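You operate a simulated robot arm through the tools that you are given. There is no shell and no other tool.

Carry out the task below with a simulated robot arm. There is one attempt and no reset: what you move stays moved.

TASK
Pack the purple card's two bottles in the narrow carton and close it.
Fine: shut both flaps and fit the blue cover over their tabs. Set down upright: what you pick out.

The check looks at the end state, three seconds after you hand in, the way a careful person would. Anything else that was tipped, shoved, dropped, spilled or broken makes it a failure. Lids that push on must go on centred and level and be pressed home; caps that screw on are set level and turned clockwise until they are tight.

THE ROBOT
A 7-joint arm with a two-finger parallel gripper, fixed in place. Base frame: the origin is on the floor under the middle of its stand, x ahead of it, y to its left, z up; the work surface is at about z = 70. Lengths are in cm, angles in degrees, forces in N, time in s.
It reaches about 124.7 cm from its shoulder. Its first joint turns from -132.0 to 132.0 degrees. Payload 3.91 kg.
The TCP is the grasp point between the finger pads, 3 cm short of the fingertips. In the tool frame z runs along the fingers and y along their closing line. Largest opening 11 cm; finger width 2, thickness 1; the body of the gripper, 4.8 by 11.2 cm, starts 5.5 cm behind the TCP.
Orientation is that of the tool frame in the base frame, as a unit quaternion [x, y, z, w]. With the fingers straight down and closing along the base's y, the tool's x points along the base's -x, its y along +y and its z along -z.

THE INTERFACE
- The arm moves only by the tool servo_tool. Its arguments are lists of equal length, an entry for each row: "angular": the turn, a rotation vector about the tool's x, y, z in degrees, a list of three; "dp": the shift along the tool's x, y, z in m, a list of three; "grip": the finger opening in m, from 0 to 0.11. In form: {"angular": [[wx, wy, wz], ...], "dp": [[tx, ty, tz], ...], "grip": [grip, ...]}. A call has 1 to 20 rows; each row shifts and turns the commanded pose from where the row before left it, along the tool's axes as they then stand. A row lasts 0.2 s, in which the tool goes at most 5 cm and 8.6 degrees; a call with a longer step from one row to the next is refused whole, and so is a gripper value outside its range. A pose out of reach is approached as far as the arm can. The call stops where the force on the tool passes 40 N (or 10 N more than at its start, if that is more) or the arm is blocked; 0.2 s more then pass. The fingers move at their own pace (about 10.8 cm/s each) and stop on an object; they squeeze with about 41 N. The grip force told is the motor's: it shows also when the fingers shut on nothing. Time passes only in rows, and 0.2 s behind the last, so rows that do not move let the fingers close. It gives the time, the measured TCP pose, the force on the tool (base axes), the opening and the grip force at its end, in the units of the frame above (readings bear some noise), with the torque about the TCP (base axes, N m) and any sound that the robot's microphone picked up.
- Cameras (640 x 400 px; columns grow to the right, rows downward): "scene" is fixed at [4.99, 50.18, 142.14]; the picture's right is [0.13, -0.99, 0.00], its down [-0.85, -0.12, -0.51] and it looks along [0.51, 0.07, -0.86] (base axes); focal length 214 px, centre (320, 200). "wrist" rides on the gripper at [7.2, 1.7, -10.3] in the tool frame; the picture's right is [-0.23, 0.97, 0.00], its down [-0.76, -0.18, -0.62] and it looks along [-0.61, -0.14, 0.78] (tool axes); focal length 222 px, centre (320, 200). There is no depth. A picture from a camera that has moved, and an enlarged one, comes with that camera's place and axes in the base frame and with its lens.
- get_image(camera): a new picture of that camera. No time passes.
- zoom(camera, box): a new picture of the part [left, top, right, bottom] of that camera's present view, enlarged. No time passes.
- job_done(): hands the job in; it is judged then, once.

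Nothing tells you positions but the pictures and the camera data. Unless the task says otherwise, let go and move clear before handing in.

The tools are called after ">>>" as a command line: name --argument value ..., lists and objects as JSON in quotes. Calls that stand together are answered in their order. servo_tool: Moves the arm, as the interface text tells. Its arguments: {"type":"object","properties":{"angular":{"type":"array"},"dp":{"type":"array"},"grip":{"type":"array"}},"required":["angular","dp","grip"]} The other tools are called the same way: get_image (camera) takes a picture; zoom (camera, box) takes an enlarged picture of a part of a camera's view; job_done () hands the job in.

At the start:

```text
time_s: 0.0
position: [36.21, 37.08, 110.22]
tool_rot: [0.0, 1.0, 0.0, 0.0]
ft_force: [-0.2, 1.1, -0.1]
torque: [0.04, 0.02, -0.01]
grip_width: 10.99
finger_force: 0.1
```

scene: 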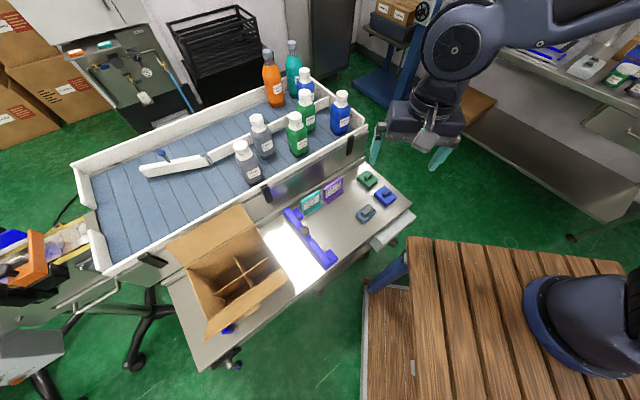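
wrist: 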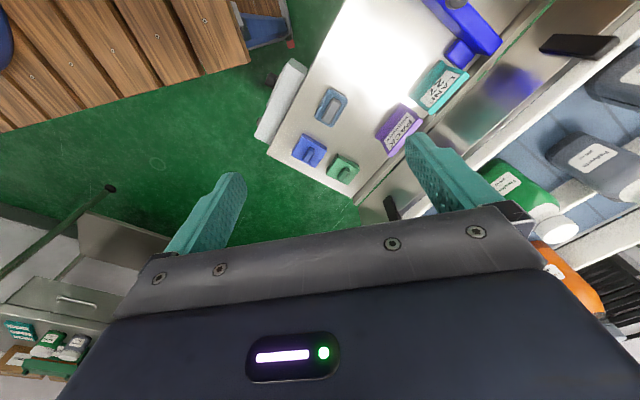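

I see a conveyor/tray with several bottles, a carton with dividers on the near table, cards and small coloured clips to the right. I'll zoom in to read the cards and labels before moving.

>>> zoom --camera "scene" --box '[280, 160, 420, 250]'

>>> zoom --camera "scene" --box '[220, 30, 380, 200]'

>>> zoom --camera "scene" --box '[150, 190, 350, 350]'

>>> zoom --camera "wrist" --box '[250, 40, 480, 190]'

```text
4.44 times, centred on (350, 205) of scene
camera zoom: at [4.99, 50.18, 142.14], right [0.13, -0.99, 0.0], down [-0.85, -0.12, -0.51], along [0.51, 0.07, -0.86], focal length 953 px, centre (187, 178)
```

zoom: 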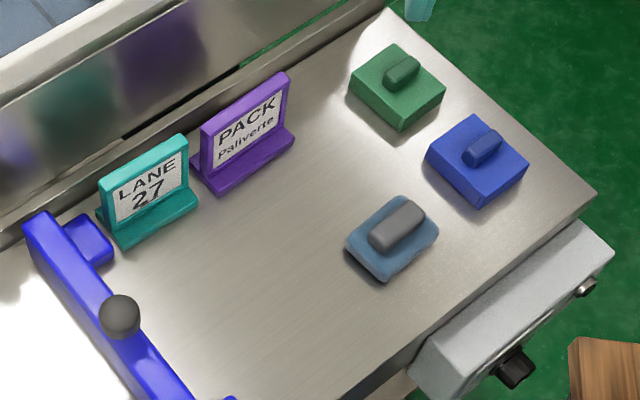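

```text
2.35 times, centred on (300, 115) of scene
camera zoom: at [4.99, 50.18, 142.14], right [0.13, -0.99, 0.0], down [-0.85, -0.12, -0.51], along [0.51, 0.07, -0.86], focal length 505 px, centre (367, 400)
```

zoom: 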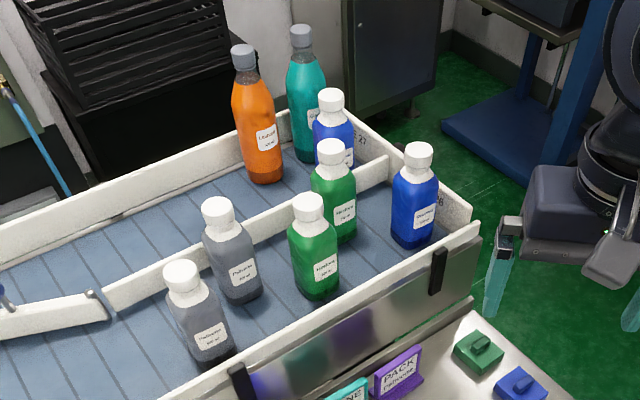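

```text
2.50 times, centred on (250, 270) of scene
camera zoom: at [4.99, 50.18, 142.14], right [0.13, -0.99, 0.0], down [-0.85, -0.12, -0.51], along [0.51, 0.07, -0.86], focal length 536 px, centre (495, 25)
```

zoom: 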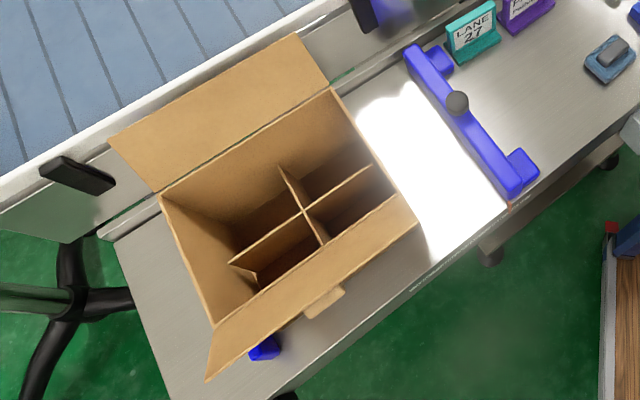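

```text
2.67 times, centred on (365, 115) of wrist
camera zoom: at [28.93, 38.83, 120.6], right [0.23, 0.97, 0.0], down [0.76, -0.18, 0.62], along [0.61, -0.14, -0.78], focal length 592 px, centre (200, 427)
```

zoom: 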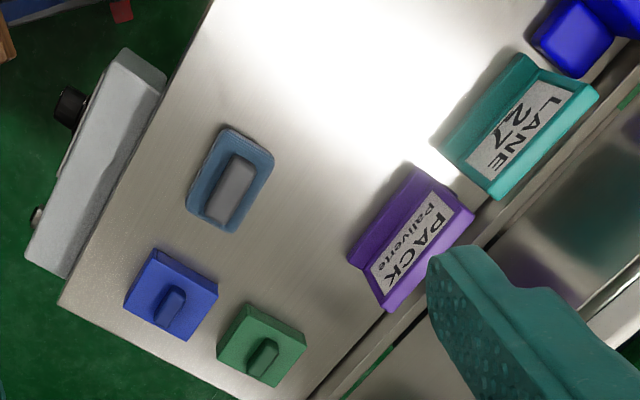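

The purple card says "PACK Pali…", the teal one "LANE 27". I'll zoom tighter to read the card and the bottle labels.

>>> zoom --camera "wrist" --box '[370, 95, 430, 160]'

>>> zoom --camera "scene" --box '[318, 172, 350, 205]'

>>> zoom --camera "scene" --box '[280, 60, 360, 160]'

>>> zoom --camera "scene" --box '[230, 105, 320, 190]'

>>> zoom --camera "wrist" --box '[460, 80, 640, 260]'

>>> zoom --camera "scene" --box '[60, 60, 280, 200]'

```text
6.15 times, centred on (400, 128) of wrist
camera zoom: at [28.93, 38.83, 120.6], right [0.23, 0.97, 0.0], down [0.76, -0.18, 0.62], along [0.61, -0.14, -0.78], focal length 1367 px, centre (-172, 646)
```

zoom: 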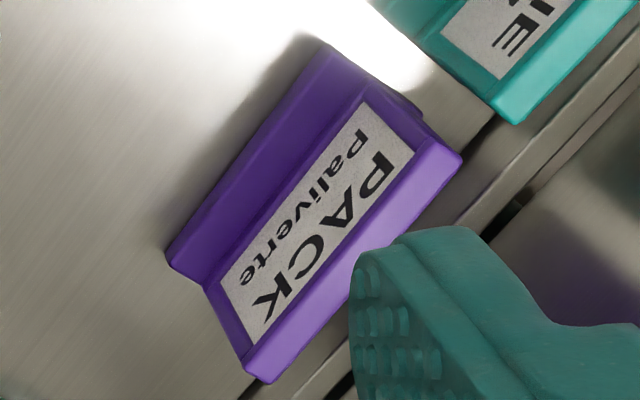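

```text
12.12 times, centred on (334, 188) of scene
camera zoom: at [4.99, 50.18, 142.14], right [0.13, -0.99, 0.0], down [-0.85, -0.12, -0.51], along [0.51, 0.07, -0.86], focal length 2600 px, centre (150, 339)
```

zoom: 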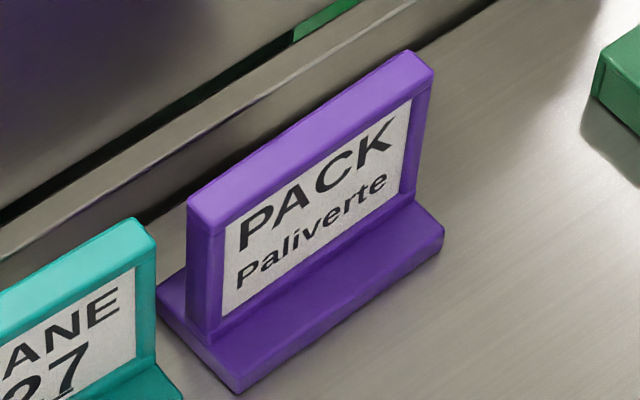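

```text
4.00 times, centred on (320, 110) of scene
camera zoom: at [4.99, 50.18, 142.14], right [0.13, -0.99, 0.0], down [-0.85, -0.12, -0.51], along [0.51, 0.07, -0.86], focal length 858 px, centre (320, 560)
```

zoom: 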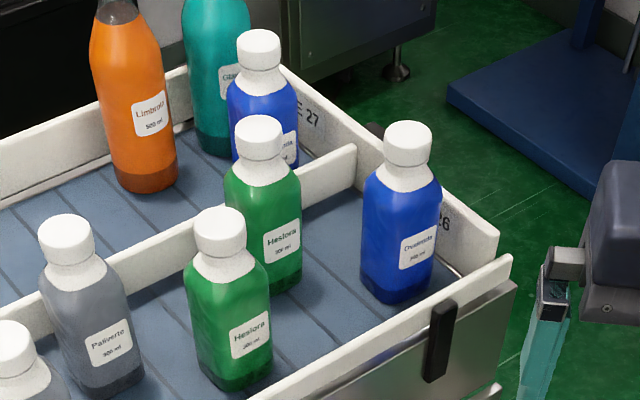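

```text
4.71 times, centred on (275, 148) of scene
camera zoom: at [4.99, 50.18, 142.14], right [0.13, -0.99, 0.0], down [-0.85, -0.12, -0.51], along [0.51, 0.07, -0.86], focal length 1009 px, centre (532, 447)
```

zoom: 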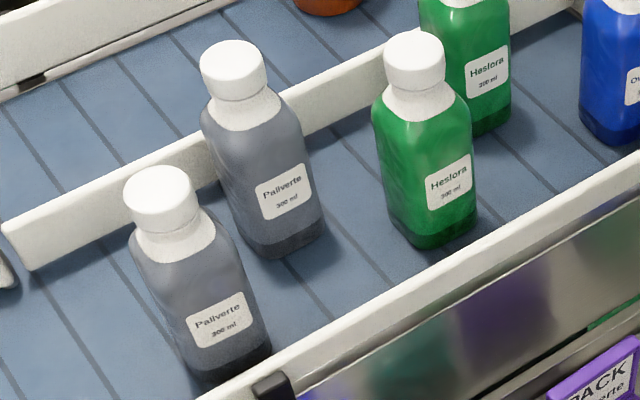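

```text
2.22 times, centred on (550, 170) of wrist
camera zoom: at [28.93, 38.83, 120.6], right [0.23, 0.97, 0.0], down [0.76, -0.18, 0.62], along [0.61, -0.14, -0.78], focal length 494 px, centre (-191, 267)
```

zoom: 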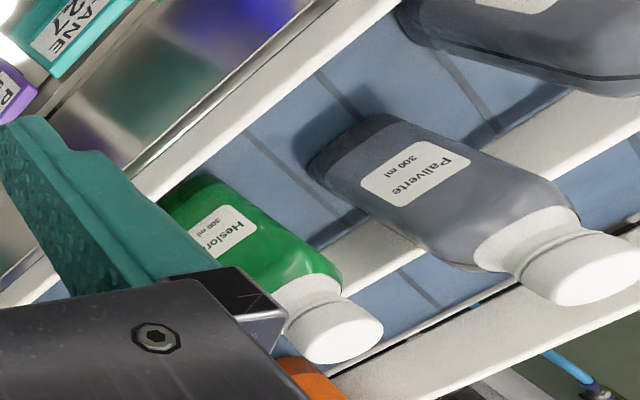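

```text
2.86 times, centred on (170, 130) of scene
camera zoom: at [4.99, 50.18, 142.14], right [0.13, -0.99, 0.0], down [-0.85, -0.12, -0.51], along [0.51, 0.07, -0.86], focal length 613 px, centre (749, 400)
```

zoom: 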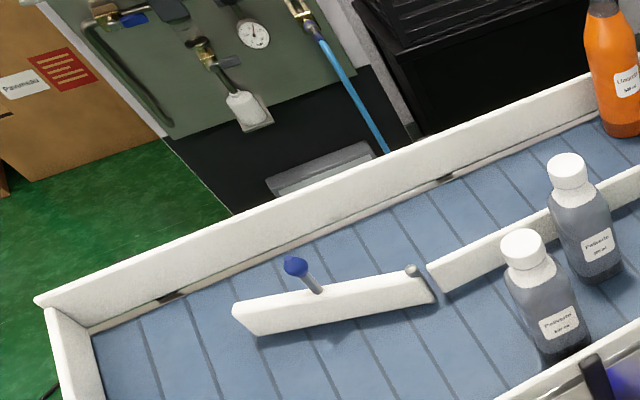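

The two Paliverte bottles are the grey ones near [54.6, 75.6] in the tray (cap top z≈101). I'll move the arm high above towards the carton to inspect the carton and bottles from the wrist camera.

>>> servo_tool --angular '[[0, 0, 0], [0, 0, 0], [0, 0, 0], [0, 0, 0], [0, 0, 0], [0, 0, 0], [0, 0, 0], [0, 0, 0], [0, 0, 0], [0, 0, 0]]' --dp '[[0.0124, 0.0422, -0.0087], [0.0124, 0.0422, -0.0087], [0.0124, 0.0422, -0.0087], [0.0124, 0.0422, -0.0087], [0.0124, 0.0422, -0.0087], [0.0124, 0.0422, -0.0087], [0.0124, 0.0422, -0.0087], [0.0124, 0.0422, -0.0087], [0.0124, 0.0422, -0.0087], [0, 0, 0]]' --grip '[0.11, 0.11, 0.11, 0.11, 0.11, 0.11, 0.11, 0.11, 0.11, 0.11]'

>>> get_image --camera "wrist"

>>> get_image --camera "scene"

```text
time_s: 2.2
position: [24.9, 75.27, 118.26]
tool_rot: [0.0, 1.0, 0.0, 0.0]
ft_force: [0.3, -0.6, 0.4]
torque: [0.02, 0.02, 0.01]
grip_width: 11.02
finger_force: 0.0
```

```text
taken
camera wrist: at [17.67, 76.93, 128.65], right [0.23, 0.97, 0.0], down [0.76, -0.18, 0.62], along [0.61, -0.14, -0.78], focal length 222 px, centre (320, 200)
```

wrist: 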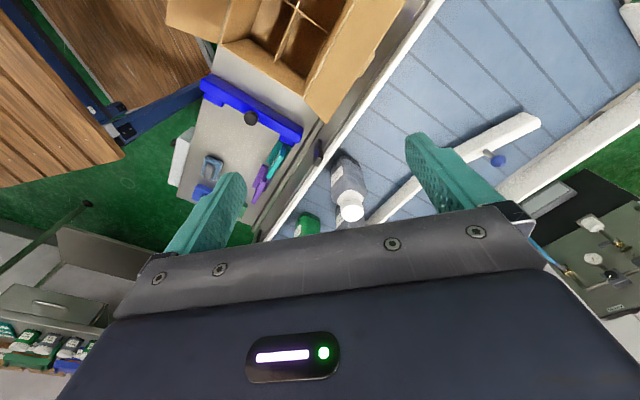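

```text
taken
```

scene: 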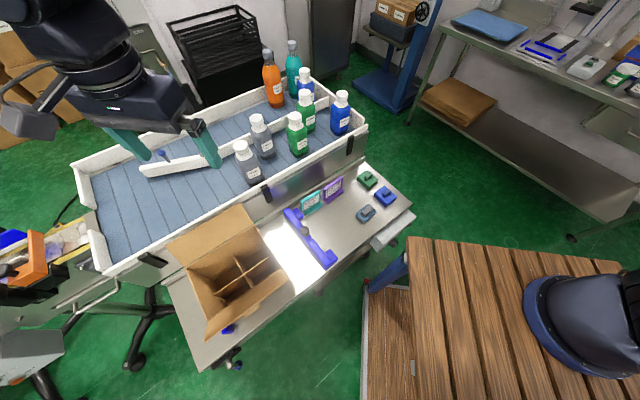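

The carton is a divided one on the metal table; I'll back the arm up in x so the wrist camera looks onto it.

>>> servo_tool --angular '[[0, 0, 0], [0, 0, 0], [0, 0, 0], [0, 0, 0], [0, 0, 0]]' --dp '[[0.045, 0, -0.01], [0.045, 0, -0.01], [0.045, 0, -0.01], [0.045, 0, -0.01], [0, 0, 0]]' --grip '[0.11, 0.11, 0.11, 0.11, 0.11]'

>>> get_image --camera "wrist"

>>> zoom --camera "wrist" --box '[180, 0, 400, 140]'

>>> zoom --camera "scene" --box '[160, 200, 290, 340]'

```text
time_s: 3.4
position: [6.98, 75.34, 122.08]
tool_rot: [-0.001, 1.0, 0.0, -0.001]
ft_force: [1.4, -0.6, 0.4]
torque: [0.02, 0.02, 0.0]
grip_width: 11.0
finger_force: 0.1
```

```text
taken
camera wrist: at [-0.3, 76.91, 132.54], right [0.23, 0.97, 0.0], down [0.76, -0.18, 0.62], along [0.61, -0.14, -0.78], focal length 222 px, centre (320, 200)
```

wrist: 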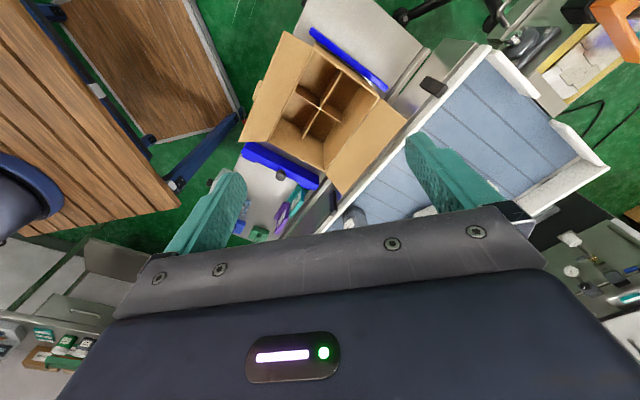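

```text
2.86 times, centred on (290, 70) of wrist
camera zoom: at [-0.3, 76.91, 132.54], right [0.23, 0.97, 0.0], down [0.76, -0.18, 0.62], along [0.61, -0.14, -0.78], focal length 635 px, centre (406, 571)
```

zoom: 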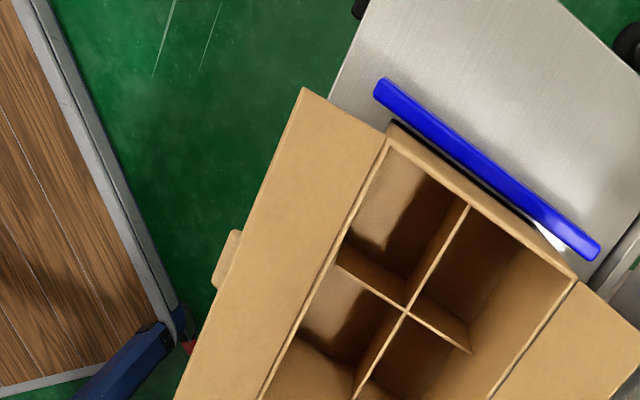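

```text
2.86 times, centred on (225, 270) of scene
camera zoom: at [4.99, 50.18, 142.14], right [0.13, -0.99, 0.0], down [-0.85, -0.12, -0.51], along [0.51, 0.07, -0.86], focal length 613 px, centre (591, 0)
```

zoom: 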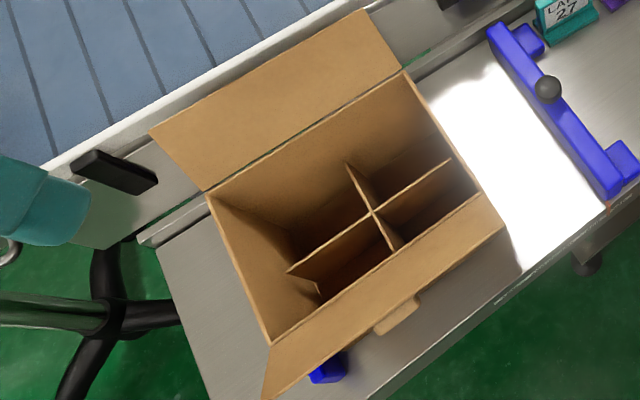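

The carton rim is about z≈87, rotated ~45°, centre about [15, 74], with both flaps open outward-up. Next I'll take a close look at the two grey bottles to plan the grasp.

>>> servo_tool --angular '[[0, 0, 0], [0, 0, 0], [0, 0, 0], [0, 0, 0], [0, 0, 0], [0, 0, 0], [0, 0, 0], [0, 0, 0]]' --dp '[[-0.0386, -0.0105, 0.0143], [-0.0386, -0.0105, 0.0143], [-0.0386, -0.0105, 0.0143], [-0.0386, -0.0105, 0.0143], [-0.0386, -0.0105, 0.0143], [-0.0386, -0.0105, 0.0143], [-0.0386, -0.0105, 0.0143], [0, 0, 0]]' --grip '[0.11, 0.11, 0.11, 0.11, 0.11, 0.11, 0.11, 0.11]'

>>> get_image --camera "wrist"

>>> zoom --camera "wrist" --box '[300, 90, 480, 220]'

>>> zoom --camera "scene" --box '[170, 190, 280, 260]'

```text
time_s: 5.2
position: [33.98, 68.08, 112.06]
tool_rot: [0.001, 1.0, 0.0, 0.0]
ft_force: [-0.2, 0.7, -0.4]
torque: [-0.04, 0.0, 0.03]
grip_width: 11.02
finger_force: 0.0
```

```text
taken
camera wrist: at [26.76, 69.73, 122.52], right [0.23, 0.97, 0.0], down [0.76, -0.18, 0.62], along [0.61, -0.14, -0.78], focal length 222 px, centre (320, 200)
```

wrist: 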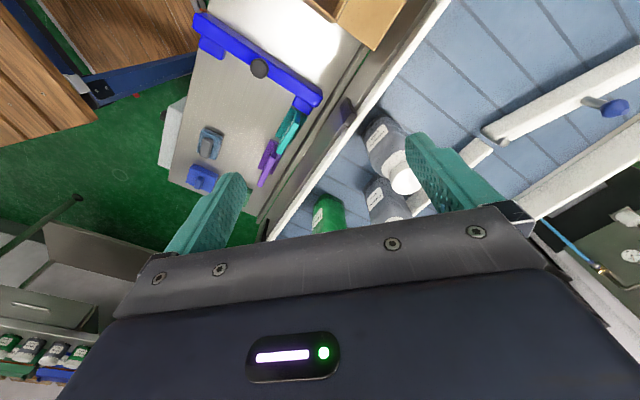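

```text
3.08 times, centred on (390, 155) of wrist
camera zoom: at [26.76, 69.73, 122.52], right [0.23, 0.97, 0.0], down [0.76, -0.18, 0.62], along [0.61, -0.14, -0.78], focal length 684 px, centre (105, 338)
```

zoom: 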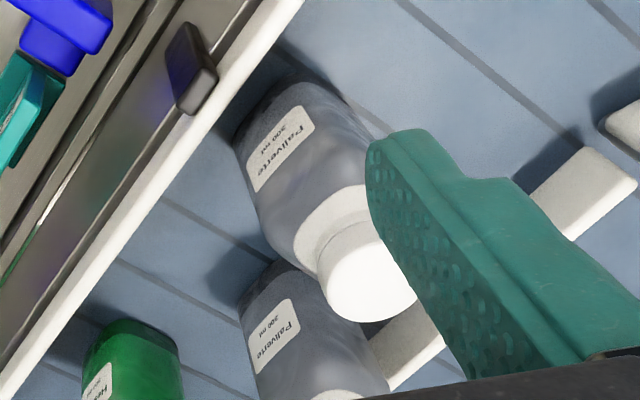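

```text
5.71 times, centred on (225, 225) of scene
camera zoom: at [4.99, 50.18, 142.14], right [0.13, -0.99, 0.0], down [-0.85, -0.12, -0.51], along [0.51, 0.07, -0.86], focal length 1226 px, centre (863, 57)
```

zoom: 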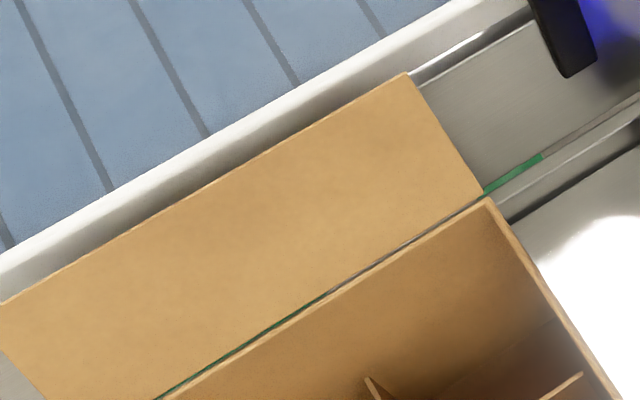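

Bottle bodies look ~6.3 cm wide with a ~3.6 cm cap. I'll zoom the scene camera on them for their height profile.

>>> zoom --camera "scene" --box '[225, 105, 285, 190]'

>>> get_image --camera "scene"

```text
4.71 times, centred on (255, 148) of scene
camera zoom: at [4.99, 50.18, 142.14], right [0.13, -0.99, 0.0], down [-0.85, -0.12, -0.51], along [0.51, 0.07, -0.86], focal length 1009 px, centre (626, 447)
```

zoom: 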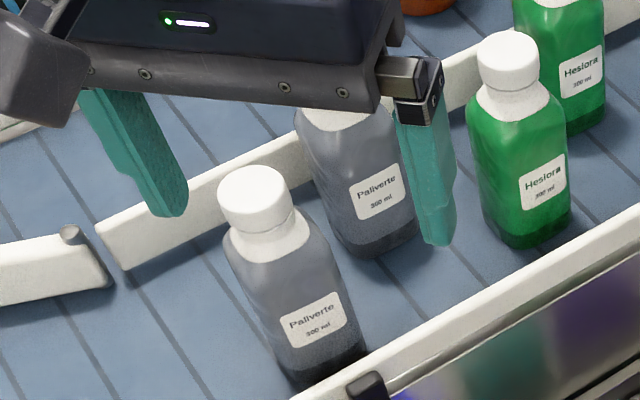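

```text
taken
```

scene: 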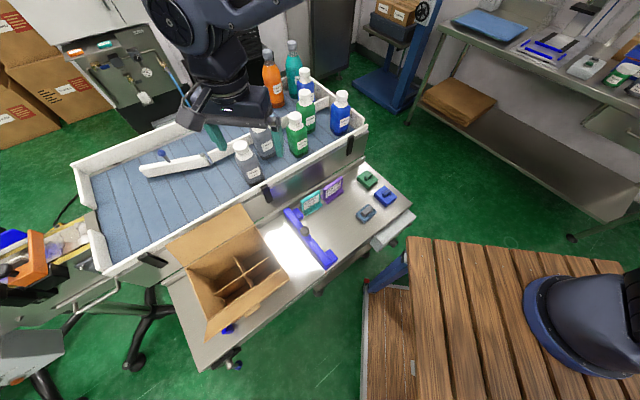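

I need to know whether the bottle bodies are round or square, so I zoom in more.

>>> zoom --camera "scene" --box '[282, 105, 314, 160]'

>>> zoom --camera "scene" --box '[228, 135, 275, 188]'

>>> zoom --camera "scene" --box '[180, 230, 290, 330]'

>>> zoom --camera "scene" --box '[350, 165, 405, 225]'

```text
7.27 times, centred on (298, 132) of scene
camera zoom: at [4.99, 50.18, 142.14], right [0.13, -0.99, 0.0], down [-0.85, -0.12, -0.51], along [0.51, 0.07, -0.86], focal length 1560 px, centre (480, 691)
```

zoom: 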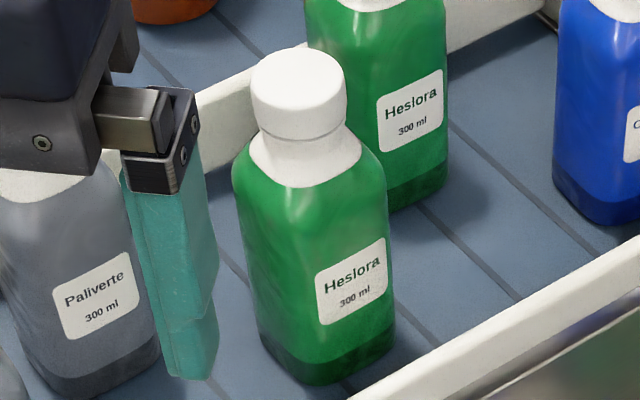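

```text
7.55 times, centred on (252, 162) of scene
camera zoom: at [4.99, 50.18, 142.14], right [0.13, -0.99, 0.0], down [-0.85, -0.12, -0.51], along [0.51, 0.07, -0.86], focal length 1619 px, centre (837, 491)
```

zoom: 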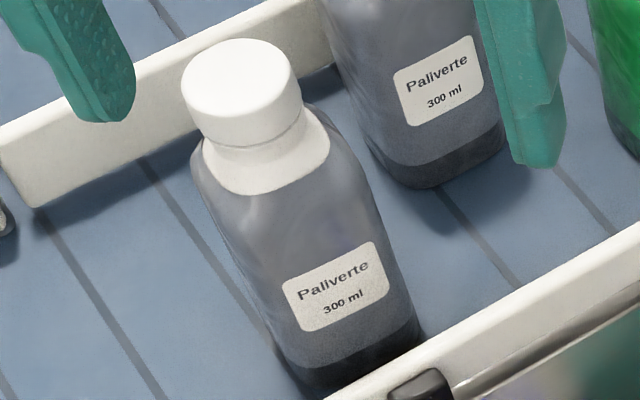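

```text
4.00 times, centred on (235, 280) of scene
camera zoom: at [4.99, 50.18, 142.14], right [0.13, -0.99, 0.0], down [-0.85, -0.12, -0.51], along [0.51, 0.07, -0.86], focal length 858 px, centre (660, -120)
```

zoom: 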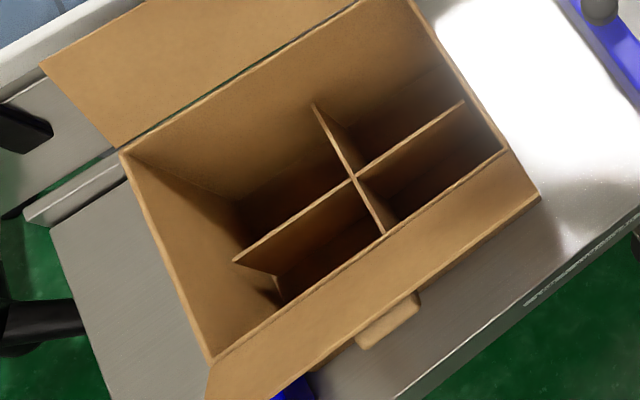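

```text
6.67 times, centred on (378, 195) of scene
camera zoom: at [4.99, 50.18, 142.14], right [0.13, -0.99, 0.0], down [-0.85, -0.12, -0.51], along [0.51, 0.07, -0.86], focal length 1430 px, centre (-63, 233)
```

zoom: 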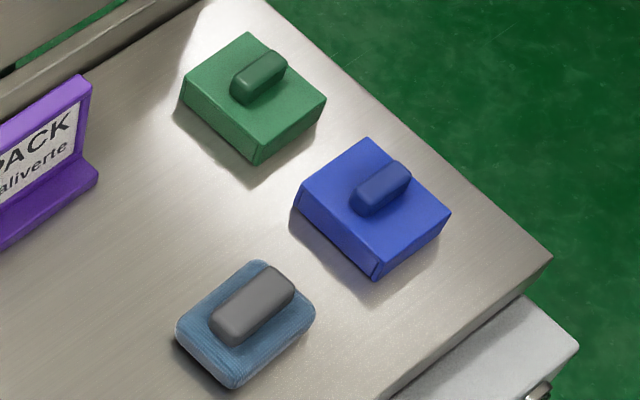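

Bottles are rounded-square (~5.4 cm side), cells in the carton ~8.9×6.8 cm, carton axes at 45°. I'll yaw the tool 45° to match the carton and hover near the first grey bottle to refine its position.

>>> servo_tool --angular '[[0, 0, -7.5], [0, 0, -7.5], [0, 0, -7.5], [0, 0, -7.5], [0, 0, -7.5], [0, 0, -7.5], [0, 0, 0], [0, 0, 0], [0, 0, 0]]' --dp '[[0, 0, 0], [0, 0, 0], [0, 0, 0], [0, 0, 0], [0, 0, 0], [0, 0, 0], [-0.0245, -0.0039, 0], [-0.0245, -0.0039, 0], [0, 0, 0]]' --grip '[0.11, 0.11, 0.11, 0.11, 0.11, 0.11, 0.11, 0.11, 0.11]'

>>> get_image --camera "wrist"

>>> zoom --camera "wrist" --box '[240, 80, 440, 220]'

>>> get_image --camera "scene"

```text
time_s: 7.2
position: [37.88, 70.91, 111.94]
tool_rot: [-0.384, 0.923, 0.0, 0.0]
ft_force: [0.0, 0.5, 0.2]
torque: [-0.03, 0.03, 0.02]
grip_width: 10.99
finger_force: 0.0
```

```text
taken
camera wrist: at [31.64, 66.89, 122.35], right [-0.53, 0.85, 0.0], down [0.66, 0.41, 0.62], along [0.53, 0.33, -0.78], focal length 222 px, centre (320, 200)
```

wrist: 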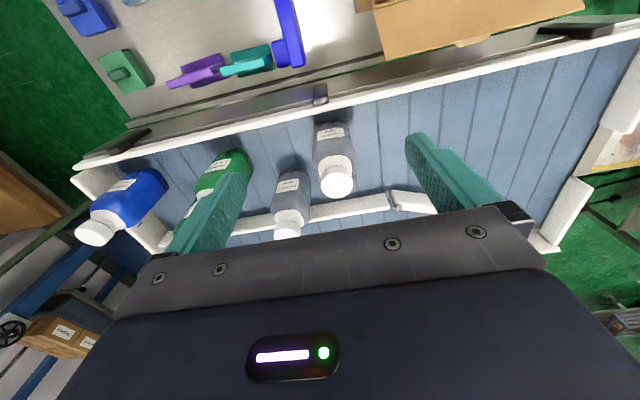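

```text
2.86 times, centred on (340, 150) of wrist
camera zoom: at [31.64, 66.89, 122.35], right [-0.53, 0.85, 0.0], down [0.66, 0.41, 0.62], along [0.53, 0.33, -0.78], focal length 635 px, centre (263, 343)
```

zoom: 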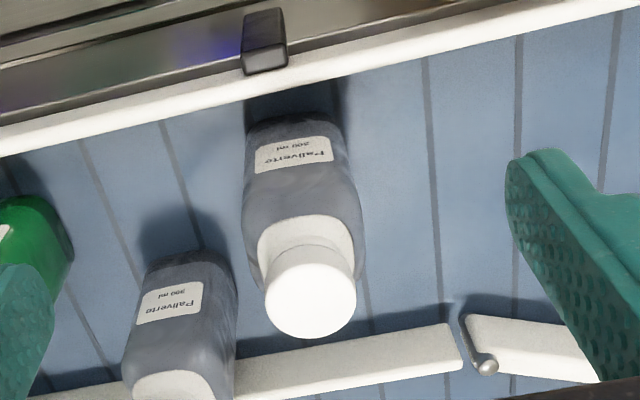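

```text
taken
```

scene: 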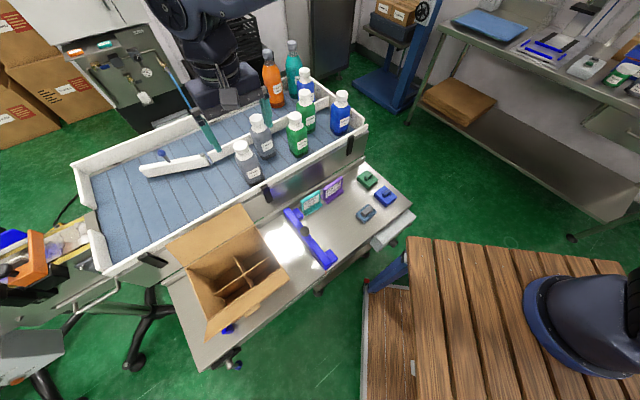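

Cap top of grey bottle 1 estimated at [43.7, 76.7, 100.5]. I move to hover just above it and check alignment in the wrist view.

>>> servo_tool --angular '[[0, 0, 0], [0, 0, 0], [0, 0, 0], [0, 0, 0]]' --dp '[[-0.0272, 0.0002, 0.0198], [-0.0272, 0.0002, 0.0198], [-0.0272, 0.0002, 0.0198], [0, 0, 0]]' --grip '[0.08, 0.08, 0.08, 0.08]'

>>> zoom --camera "wrist" --box '[220, 80, 420, 220]'

>>> zoom --camera "scene" --box '[210, 90, 310, 190]'

```text
time_s: 8.2
position: [43.7, 76.6, 106.08]
tool_rot: [-0.382, 0.924, 0.0, 0.0]
ft_force: [-0.3, -0.3, 0.7]
torque: [-0.01, 0.01, -0.01]
grip_width: 8.01
finger_force: 0.1
```

```text
2.86 times, centred on (320, 150) of wrist
camera zoom: at [37.37, 72.6, 116.38], right [-0.53, 0.85, 0.0], down [0.66, 0.41, 0.62], along [0.53, 0.33, -0.78], focal length 635 px, centre (320, 343)
```

zoom: 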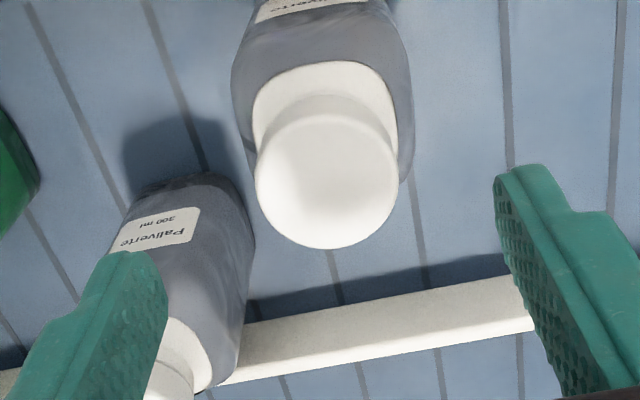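

```text
4.00 times, centred on (260, 140) of scene
camera zoom: at [4.99, 50.18, 142.14], right [0.13, -0.99, 0.0], down [-0.85, -0.12, -0.51], along [0.51, 0.07, -0.86], focal length 858 px, centre (560, 440)
```

zoom: 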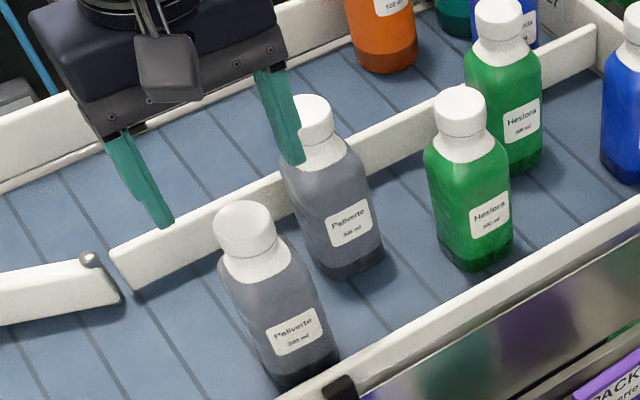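

The cap is slightly towards tool +x/+y of my TCP; I'll shift 0.5/0.2 cm, and descend to grip the cap (TCP z≈100.6).

>>> servo_tool --angular '[[0, 0, 0], [0, 0, 0], [0, 0, 0], [0, 0, 0]]' --dp '[[0.005, 0.002, 0.005], [0, 0, 0.015], [0, 0, 0.015], [0, 0, 0]]' --grip '[0.07, 0.07, 0.07, 0.07]'

>>> zoom --camera "wrist" --box '[220, 80, 420, 220]'

>>> zoom --camera "scene" --box '[220, 110, 300, 190]'

```text
time_s: 9.2
position: [43.18, 76.45, 102.51]
tool_rot: [-0.384, 0.924, 0.0, 0.0]
ft_force: [-0.2, -0.2, 0.5]
torque: [0.0, 0.01, 0.0]
grip_width: 6.99
finger_force: 0.1
```

```text
2.86 times, centred on (320, 150) of wrist
camera zoom: at [36.98, 72.35, 112.96], right [-0.53, 0.85, 0.0], down [0.66, 0.41, 0.62], along [0.53, 0.33, -0.78], focal length 635 px, centre (320, 343)
```

zoom: 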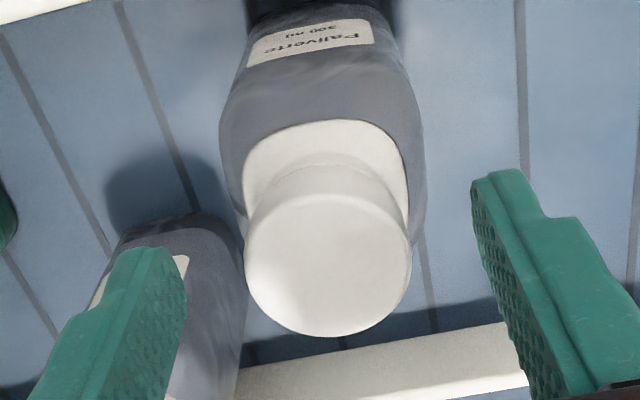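

```text
5.00 times, centred on (260, 150) of scene
camera zoom: at [4.99, 50.18, 142.14], right [0.13, -0.99, 0.0], down [-0.85, -0.12, -0.51], along [0.51, 0.07, -0.86], focal length 1072 px, centre (620, 450)
```

zoom: 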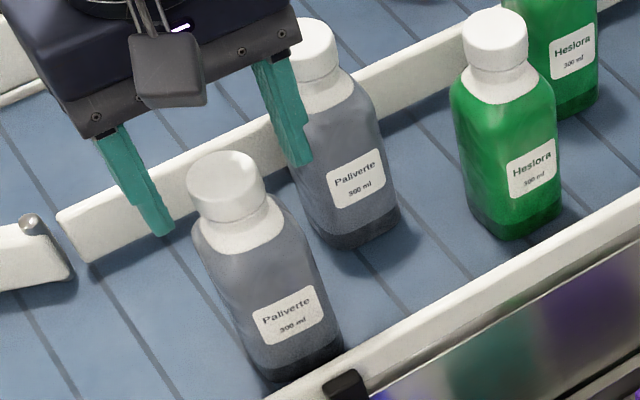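

The cap is centred between the fingers. Descending the last 2 cm and closing on the cap.

>>> servo_tool --angular '[[0, 0, 0], [0, 0, 0], [0, 0, 0], [0, 0, 0], [0, 0, 0], [0, 0, 0]]' --dp '[[0.001, 0.0015, 0.01], [0, 0, 0.01], [0, 0, 0], [0, 0, 0], [0, 0, 0], [0, 0, 0]]' --grip '[0.07, 0.07, 0.05, 0.03, 0.03, 0.03]'

>>> get_image --camera "wrist"

>>> zoom --camera "scene" --box '[220, 110, 300, 190]'

```text
time_s: 10.6
position: [43.22, 76.3, 100.64]
tool_rot: [-0.383, 0.924, 0.0, 0.0]
ft_force: [2.6, -0.8, 4.4]
torque: [-0.09, -0.31, -0.01]
grip_width: 3.78
finger_force: 41.0
```

```text
taken
camera wrist: at [36.76, 72.41, 111.02], right [-0.53, 0.85, 0.0], down [0.66, 0.41, 0.62], along [0.53, 0.33, -0.78], focal length 222 px, centre (320, 200)
```

wrist: 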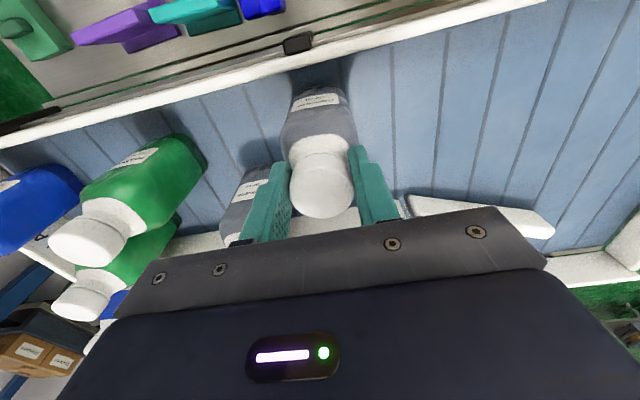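

```text
5.00 times, centred on (260, 150) of scene
camera zoom: at [4.99, 50.18, 142.14], right [0.13, -0.99, 0.0], down [-0.85, -0.12, -0.51], along [0.51, 0.07, -0.86], focal length 1072 px, centre (620, 450)
```

zoom: 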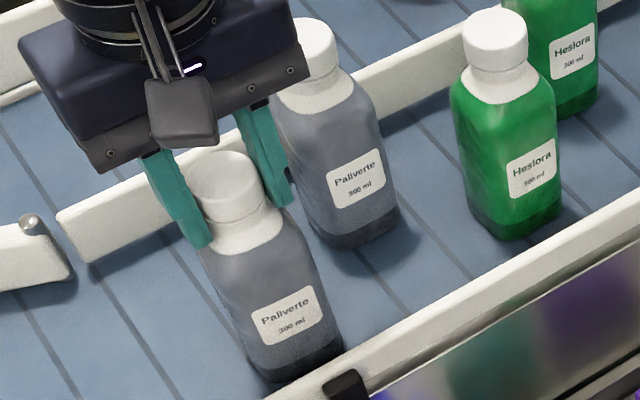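

Gripped the cap (3.78 cm). Lifting straight up.

>>> servo_tool --angular '[[0, 0, 0], [0, 0, 0], [0, 0, 0], [0, 0, 0], [0, 0, 0], [0, 0, 0]]' --dp '[[0, 0, -0.01], [0, 0, -0.03], [0, 0, -0.04], [0, 0, -0.04], [0, 0, -0.03], [0, 0, 0]]' --grip '[0.03, 0.03, 0.03, 0.03, 0.03, 0.03]'

>>> get_image --camera "wrist"

>>> get_image --camera "scene"

```text
time_s: 12.0
position: [43.1, 76.33, 115.67]
tool_rot: [-0.383, 0.924, -0.001, 0.0]
ft_force: [-0.1, -0.3, -2.5]
torque: [-0.01, 0.03, 0.0]
grip_width: 3.76
finger_force: 41.1
```

```text
taken
camera wrist: at [36.85, 72.36, 126.0], right [-0.53, 0.85, 0.0], down [0.66, 0.41, 0.62], along [0.53, 0.33, -0.78], focal length 222 px, centre (320, 200)
```

wrist: 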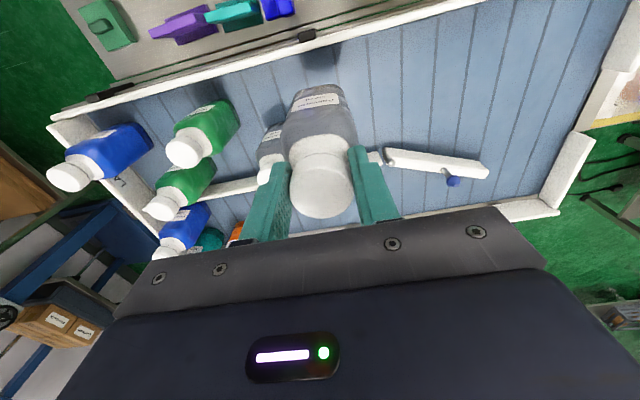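

```text
taken
```

scene: 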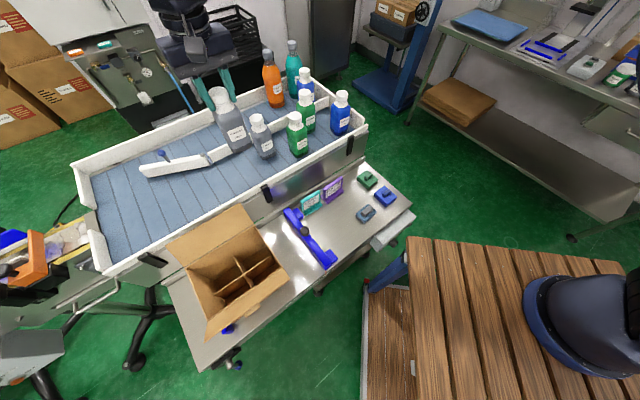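

Bottle 1 lifted clear. Now moving it above the carton's far-right cell, about [21.0, 72.9].

>>> servo_tool --angular '[[0, 0, 0], [0, 0, 0], [0, 0, 0], [0, 0, 0], [0, 0, 0], [0, 0, 0], [0, 0, 0], [0, 0, 0]]' --dp '[[0.02, 0.0147, 0], [0.03, 0.022, 0], [0.03, 0.022, 0], [0.03, 0.022, 0], [0.03, 0.022, 0], [0.03, 0.022, 0], [0.01, 0.0073, 0], [0, 0, 0]]' --grip '[0.03, 0.03, 0.03, 0.03, 0.03, 0.03, 0.03, 0.03]'

>>> get_image --camera "wrist"

>>> get_image --camera "scene"

>>> zoom --camera "scene" --box '[160, 160, 300, 320]'

```text
time_s: 13.8
position: [20.98, 72.97, 115.57]
tool_rot: [-0.384, 0.923, 0.0, 0.0]
ft_force: [-0.2, 1.2, -3.8]
torque: [0.0, 0.0, 0.0]
grip_width: 3.76
finger_force: 41.6
```

```text
taken
camera wrist: at [14.72, 69.01, 125.85], right [-0.53, 0.85, 0.0], down [0.66, 0.41, 0.62], along [0.53, 0.33, -0.78], focal length 222 px, centre (320, 200)
```

wrist: 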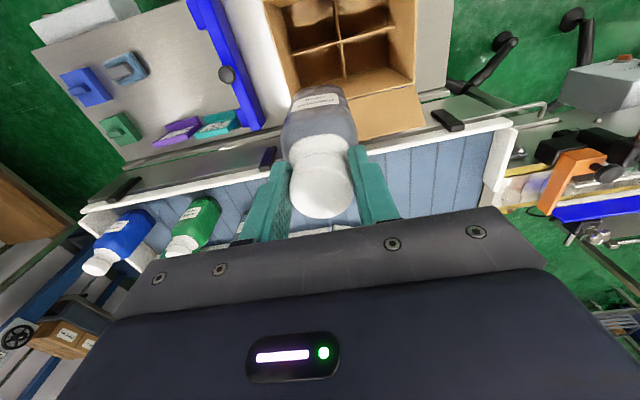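

```text
taken
```

scene: 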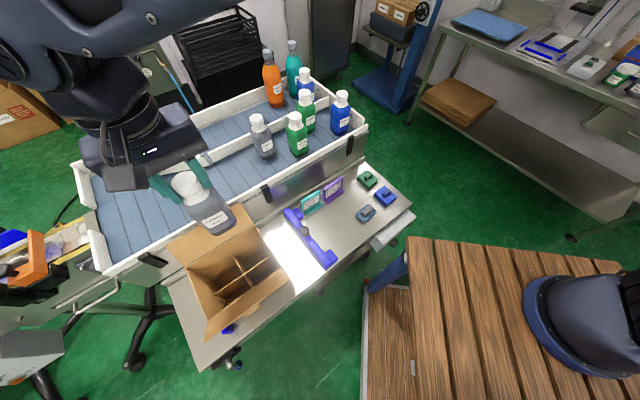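

```text
2.50 times, centred on (230, 240) of scene
camera zoom: at [4.99, 50.18, 142.14], right [0.13, -0.99, 0.0], down [-0.85, -0.12, -0.51], along [0.51, 0.07, -0.86], focal length 536 px, centre (545, 100)
```

zoom: 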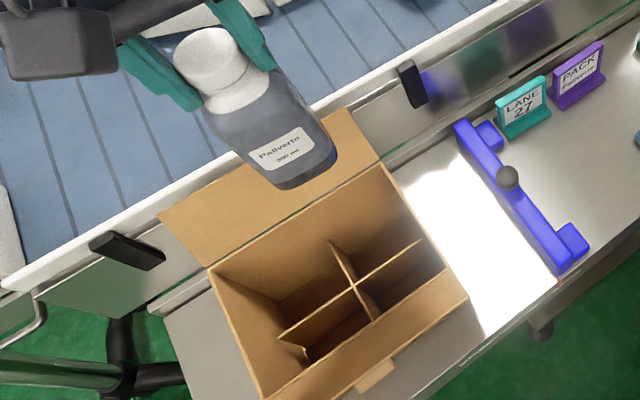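

Bottle hangs above the carton. I'll zoom the wrist view to refine the cell location before lowering.

>>> zoom --camera "wrist" --box '[240, 0, 460, 150]'

```text
2.67 times, centred on (350, 75) of wrist
camera zoom: at [14.72, 69.01, 125.85], right [-0.53, 0.85, 0.0], down [0.66, 0.41, 0.62], along [0.53, 0.33, -0.78], focal length 592 px, centre (240, 533)
```

zoom: 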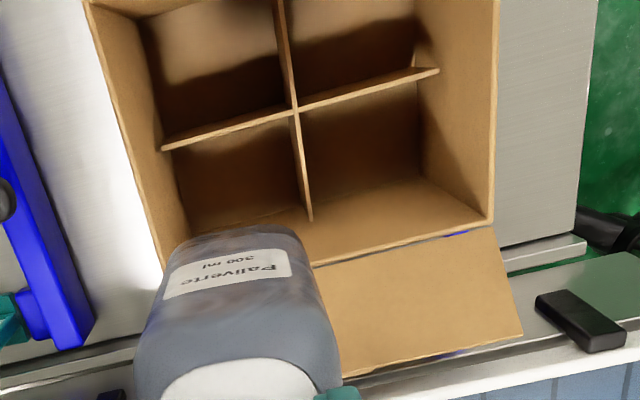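

Carton centre refined to [15.1, 73.55]. Small shift of 0.3 cm, then lower until the bottle base is just inside the rim and check.

>>> servo_tool --angular '[[0, 0, 0], [0, 0, 0], [0, 0, 0], [0, 0, 0], [0, 0, 0], [0, 0, 0]]' --dp '[[0.003, -0.0005, 0.02], [0, 0, 0.03], [0, 0, 0.035], [0, 0, 0.035], [0, 0, 0.025], [0, 0, 0]]' --grip '[0.03, 0.03, 0.03, 0.03, 0.03, 0.03]'

>>> zoom --camera "scene" --box '[160, 160, 300, 320]'

>>> get_image --camera "wrist"

```text
time_s: 15.2
position: [20.97, 72.59, 100.97]
tool_rot: [-0.383, 0.924, 0.0, 0.0]
ft_force: [0.2, -0.9, -3.0]
torque: [0.0, 0.03, 0.01]
grip_width: 3.76
finger_force: 41.4
```

```text
2.50 times, centred on (230, 240) of scene
camera zoom: at [4.99, 50.18, 142.14], right [0.13, -0.99, 0.0], down [-0.85, -0.12, -0.51], along [0.51, 0.07, -0.86], focal length 536 px, centre (545, 100)
```

zoom: 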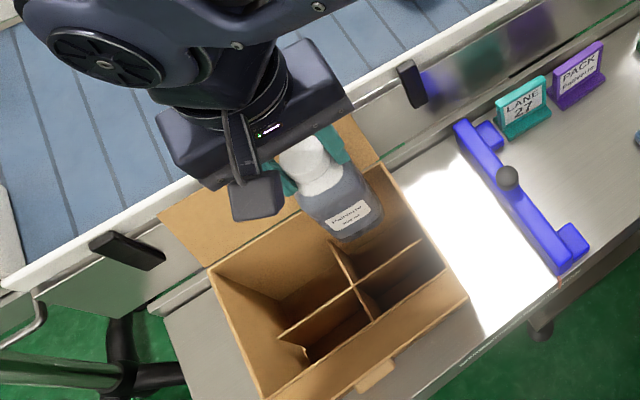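

```text
taken
camera wrist: at [14.6, 68.7, 111.32], right [-0.53, 0.85, 0.0], down [0.66, 0.41, 0.62], along [0.53, 0.33, -0.78], focal length 222 px, centre (320, 200)
```

wrist: 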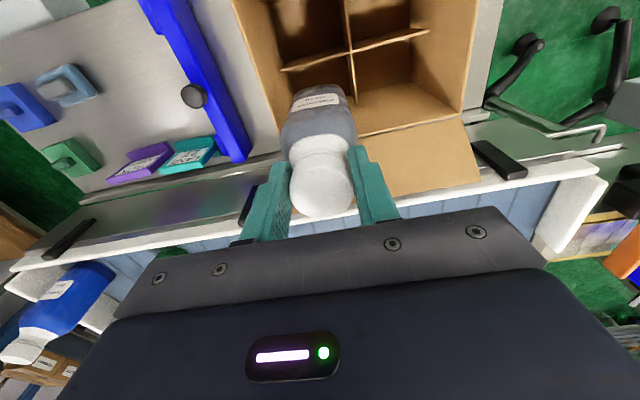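

Base is inside the rim. Lower further slowly, past the divider tops.

>>> servo_tool --angular '[[0, 0, 0], [0, 0, 0], [0, 0, 0], [0, 0, 0], [0, 0, 0], [0, 0, 0]]' --dp '[[0, 0, 0.015], [0, 0, 0.02], [0, 0, 0.02], [0, 0, 0.02], [0, 0, 0.015], [0, 0, 0]]' --grip '[0.03, 0.03, 0.03, 0.03, 0.03, 0.03]'

>>> zoom --camera "scene" --box '[160, 160, 300, 320]'

>>> get_image --camera "wrist"

```text
time_s: 16.6
position: [20.94, 72.73, 92.09]
tool_rot: [-0.383, 0.924, 0.0, -0.001]
ft_force: [-0.2, -0.6, -3.1]
torque: [-0.01, -0.01, 0.02]
grip_width: 3.74
finger_force: 40.8
```

```text
2.50 times, centred on (230, 240) of scene
camera zoom: at [4.99, 50.18, 142.14], right [0.13, -0.99, 0.0], down [-0.85, -0.12, -0.51], along [0.51, 0.07, -0.86], focal length 536 px, centre (545, 100)
```

zoom: 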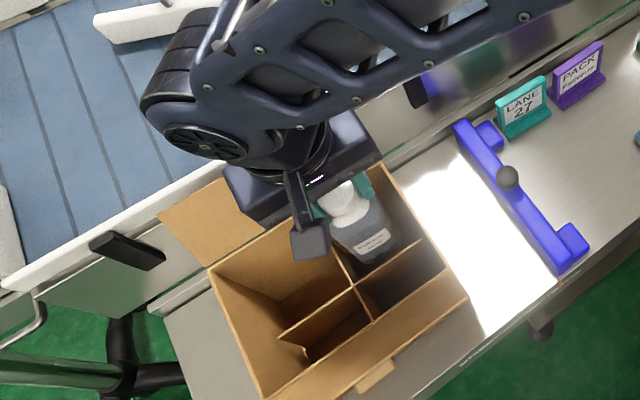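

```text
taken
camera wrist: at [14.55, 68.81, 102.5], right [-0.53, 0.85, 0.0], down [0.66, 0.41, 0.62], along [0.53, 0.33, -0.78], focal length 222 px, centre (320, 200)
```

wrist: 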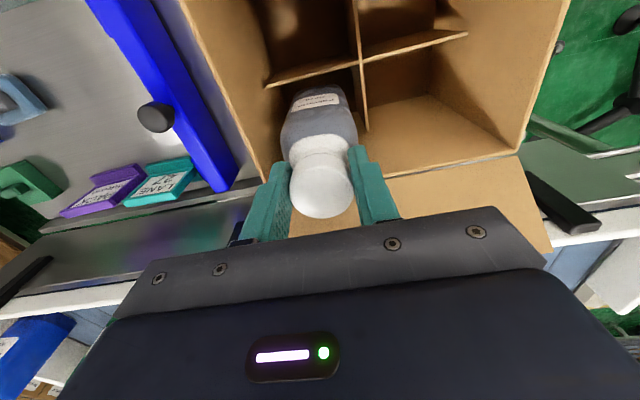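

Looks well placed in the cell. Continue down slowly to find the floor.

>>> servo_tool --angular '[[0, 0, 0], [0, 0, 0], [0, 0, 0], [0, 0, 0], [0, 0, 0], [0, 0, 0], [0, 0, 0]]' --dp '[[0, 0, 0.01], [0, 0, 0.01], [0, 0, 0.01], [0, 0, 0.01], [0, 0, 0.005], [0, 0, 0.005], [0, 0, 0]]' --grip '[0.03, 0.03, 0.03, 0.03, 0.03, 0.03, 0.03]'

>>> zoom --camera "scene" --box '[160, 160, 300, 320]'

>>> get_image --camera "wrist"

```text
time_s: 18.2
position: [20.82, 72.72, 87.07]
tool_rot: [-0.383, 0.924, -0.001, 0.0]
ft_force: [0.2, -0.2, -3.1]
torque: [-0.01, -0.02, -0.02]
grip_width: 3.73
finger_force: 41.3
```

```text
2.50 times, centred on (230, 240) of scene
camera zoom: at [4.99, 50.18, 142.14], right [0.13, -0.99, 0.0], down [-0.85, -0.12, -0.51], along [0.51, 0.07, -0.86], focal length 536 px, centre (545, 100)
```

zoom: 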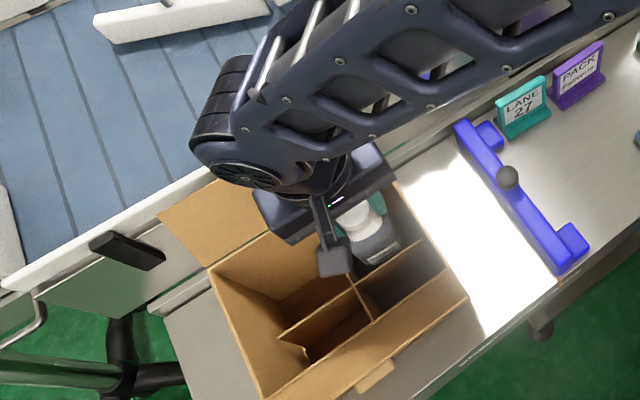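

```text
taken
camera wrist: at [14.57, 68.78, 97.47], right [-0.53, 0.85, 0.0], down [0.66, 0.41, 0.62], along [0.53, 0.33, -0.78], focal length 222 px, centre (320, 200)
```

wrist: 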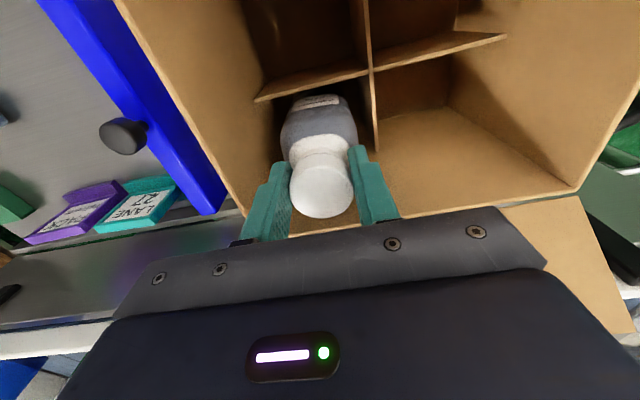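

No contact yet; continue in 3 mm steps.

>>> servo_tool --angular '[[0, 0, 0], [0, 0, 0], [0, 0, 0], [0, 0, 0]]' --dp '[[0, 0, 0.003], [0, 0, 0.003], [0, 0, 0.003], [0, 0, 0]]' --grip '[0.03, 0.03, 0.03, 0.03]'

```text
time_s: 19.2
position: [20.94, 72.66, 86.21]
tool_rot: [-0.383, 0.924, -0.001, 0.0]
ft_force: [0.6, -0.1, -3.4]
torque: [-0.04, 0.03, -0.03]
grip_width: 3.75
finger_force: 41.2
```

Still hanging free (−3.4 N is its weight). A few more millimetres.

>>> servo_tool --angular '[[0, 0, 0], [0, 0, 0], [0, 0, 0]]' --dp '[[0, 0, 0.002], [0, 0, 0.002], [0, 0, 0]]' --grip '[0.03, 0.03, 0.03]'

```text
time_s: 20.0
position: [20.91, 72.78, 85.76]
tool_rot: [-0.383, 0.924, 0.0, -0.001]
ft_force: [0.2, 0.1, -3.8]
torque: [0.02, 0.0, 0.0]
grip_width: 3.74
finger_force: 40.8
```

>>> servo_tool --angular '[[0, 0, 0], [0, 0, 0], [0, 0, 0]]' --dp '[[0, 0, 0.002], [0, 0, 0.002], [0, 0, 0]]' --grip '[0.03, 0.03, 0.03]'

```text
time_s: 20.8
position: [20.88, 72.68, 85.43]
tool_rot: [-0.384, 0.923, 0.0, 0.0]
ft_force: [-0.8, -0.3, -2.3]
torque: [-0.02, 0.05, 0.0]
grip_width: 3.76
finger_force: 41.0
```

>>> servo_tool --angular '[[0, 0, 0], [0, 0, 0], [0, 0, 0]]' --dp '[[0, 0, 0.002], [0, 0, 0.002], [0, 0, 0]]' --grip '[0.03, 0.03, 0.03]'

>>> get_image --camera "wrist"

```text
time_s: 21.5
position: [20.87, 72.76, 85.38]
tool_rot: [-0.384, 0.923, 0.003, 0.001]
ft_force: [1.4, -0.3, 7.1]
torque: [-0.18, -0.15, 0.04]
grip_width: 3.75
finger_force: 41.3
stopped in row 3: the force on the tool passed its limit at 42 N (the readings are from after the stop); the commanded pose is now the measured one
```

```text
taken
camera wrist: at [14.55, 68.82, 95.73], right [-0.53, 0.85, 0.0], down [0.66, 0.41, 0.63], along [0.53, 0.33, -0.78], focal length 222 px, centre (320, 200)
```

wrist: 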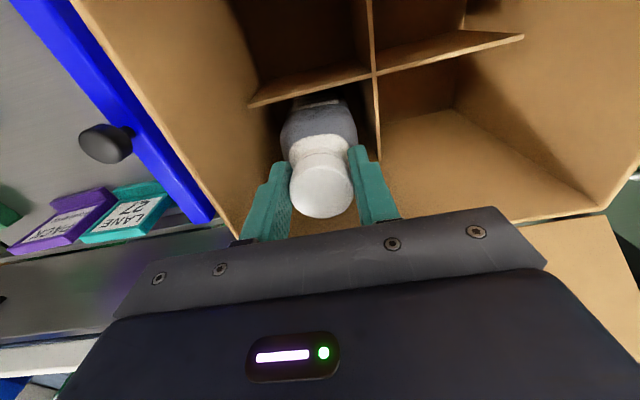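

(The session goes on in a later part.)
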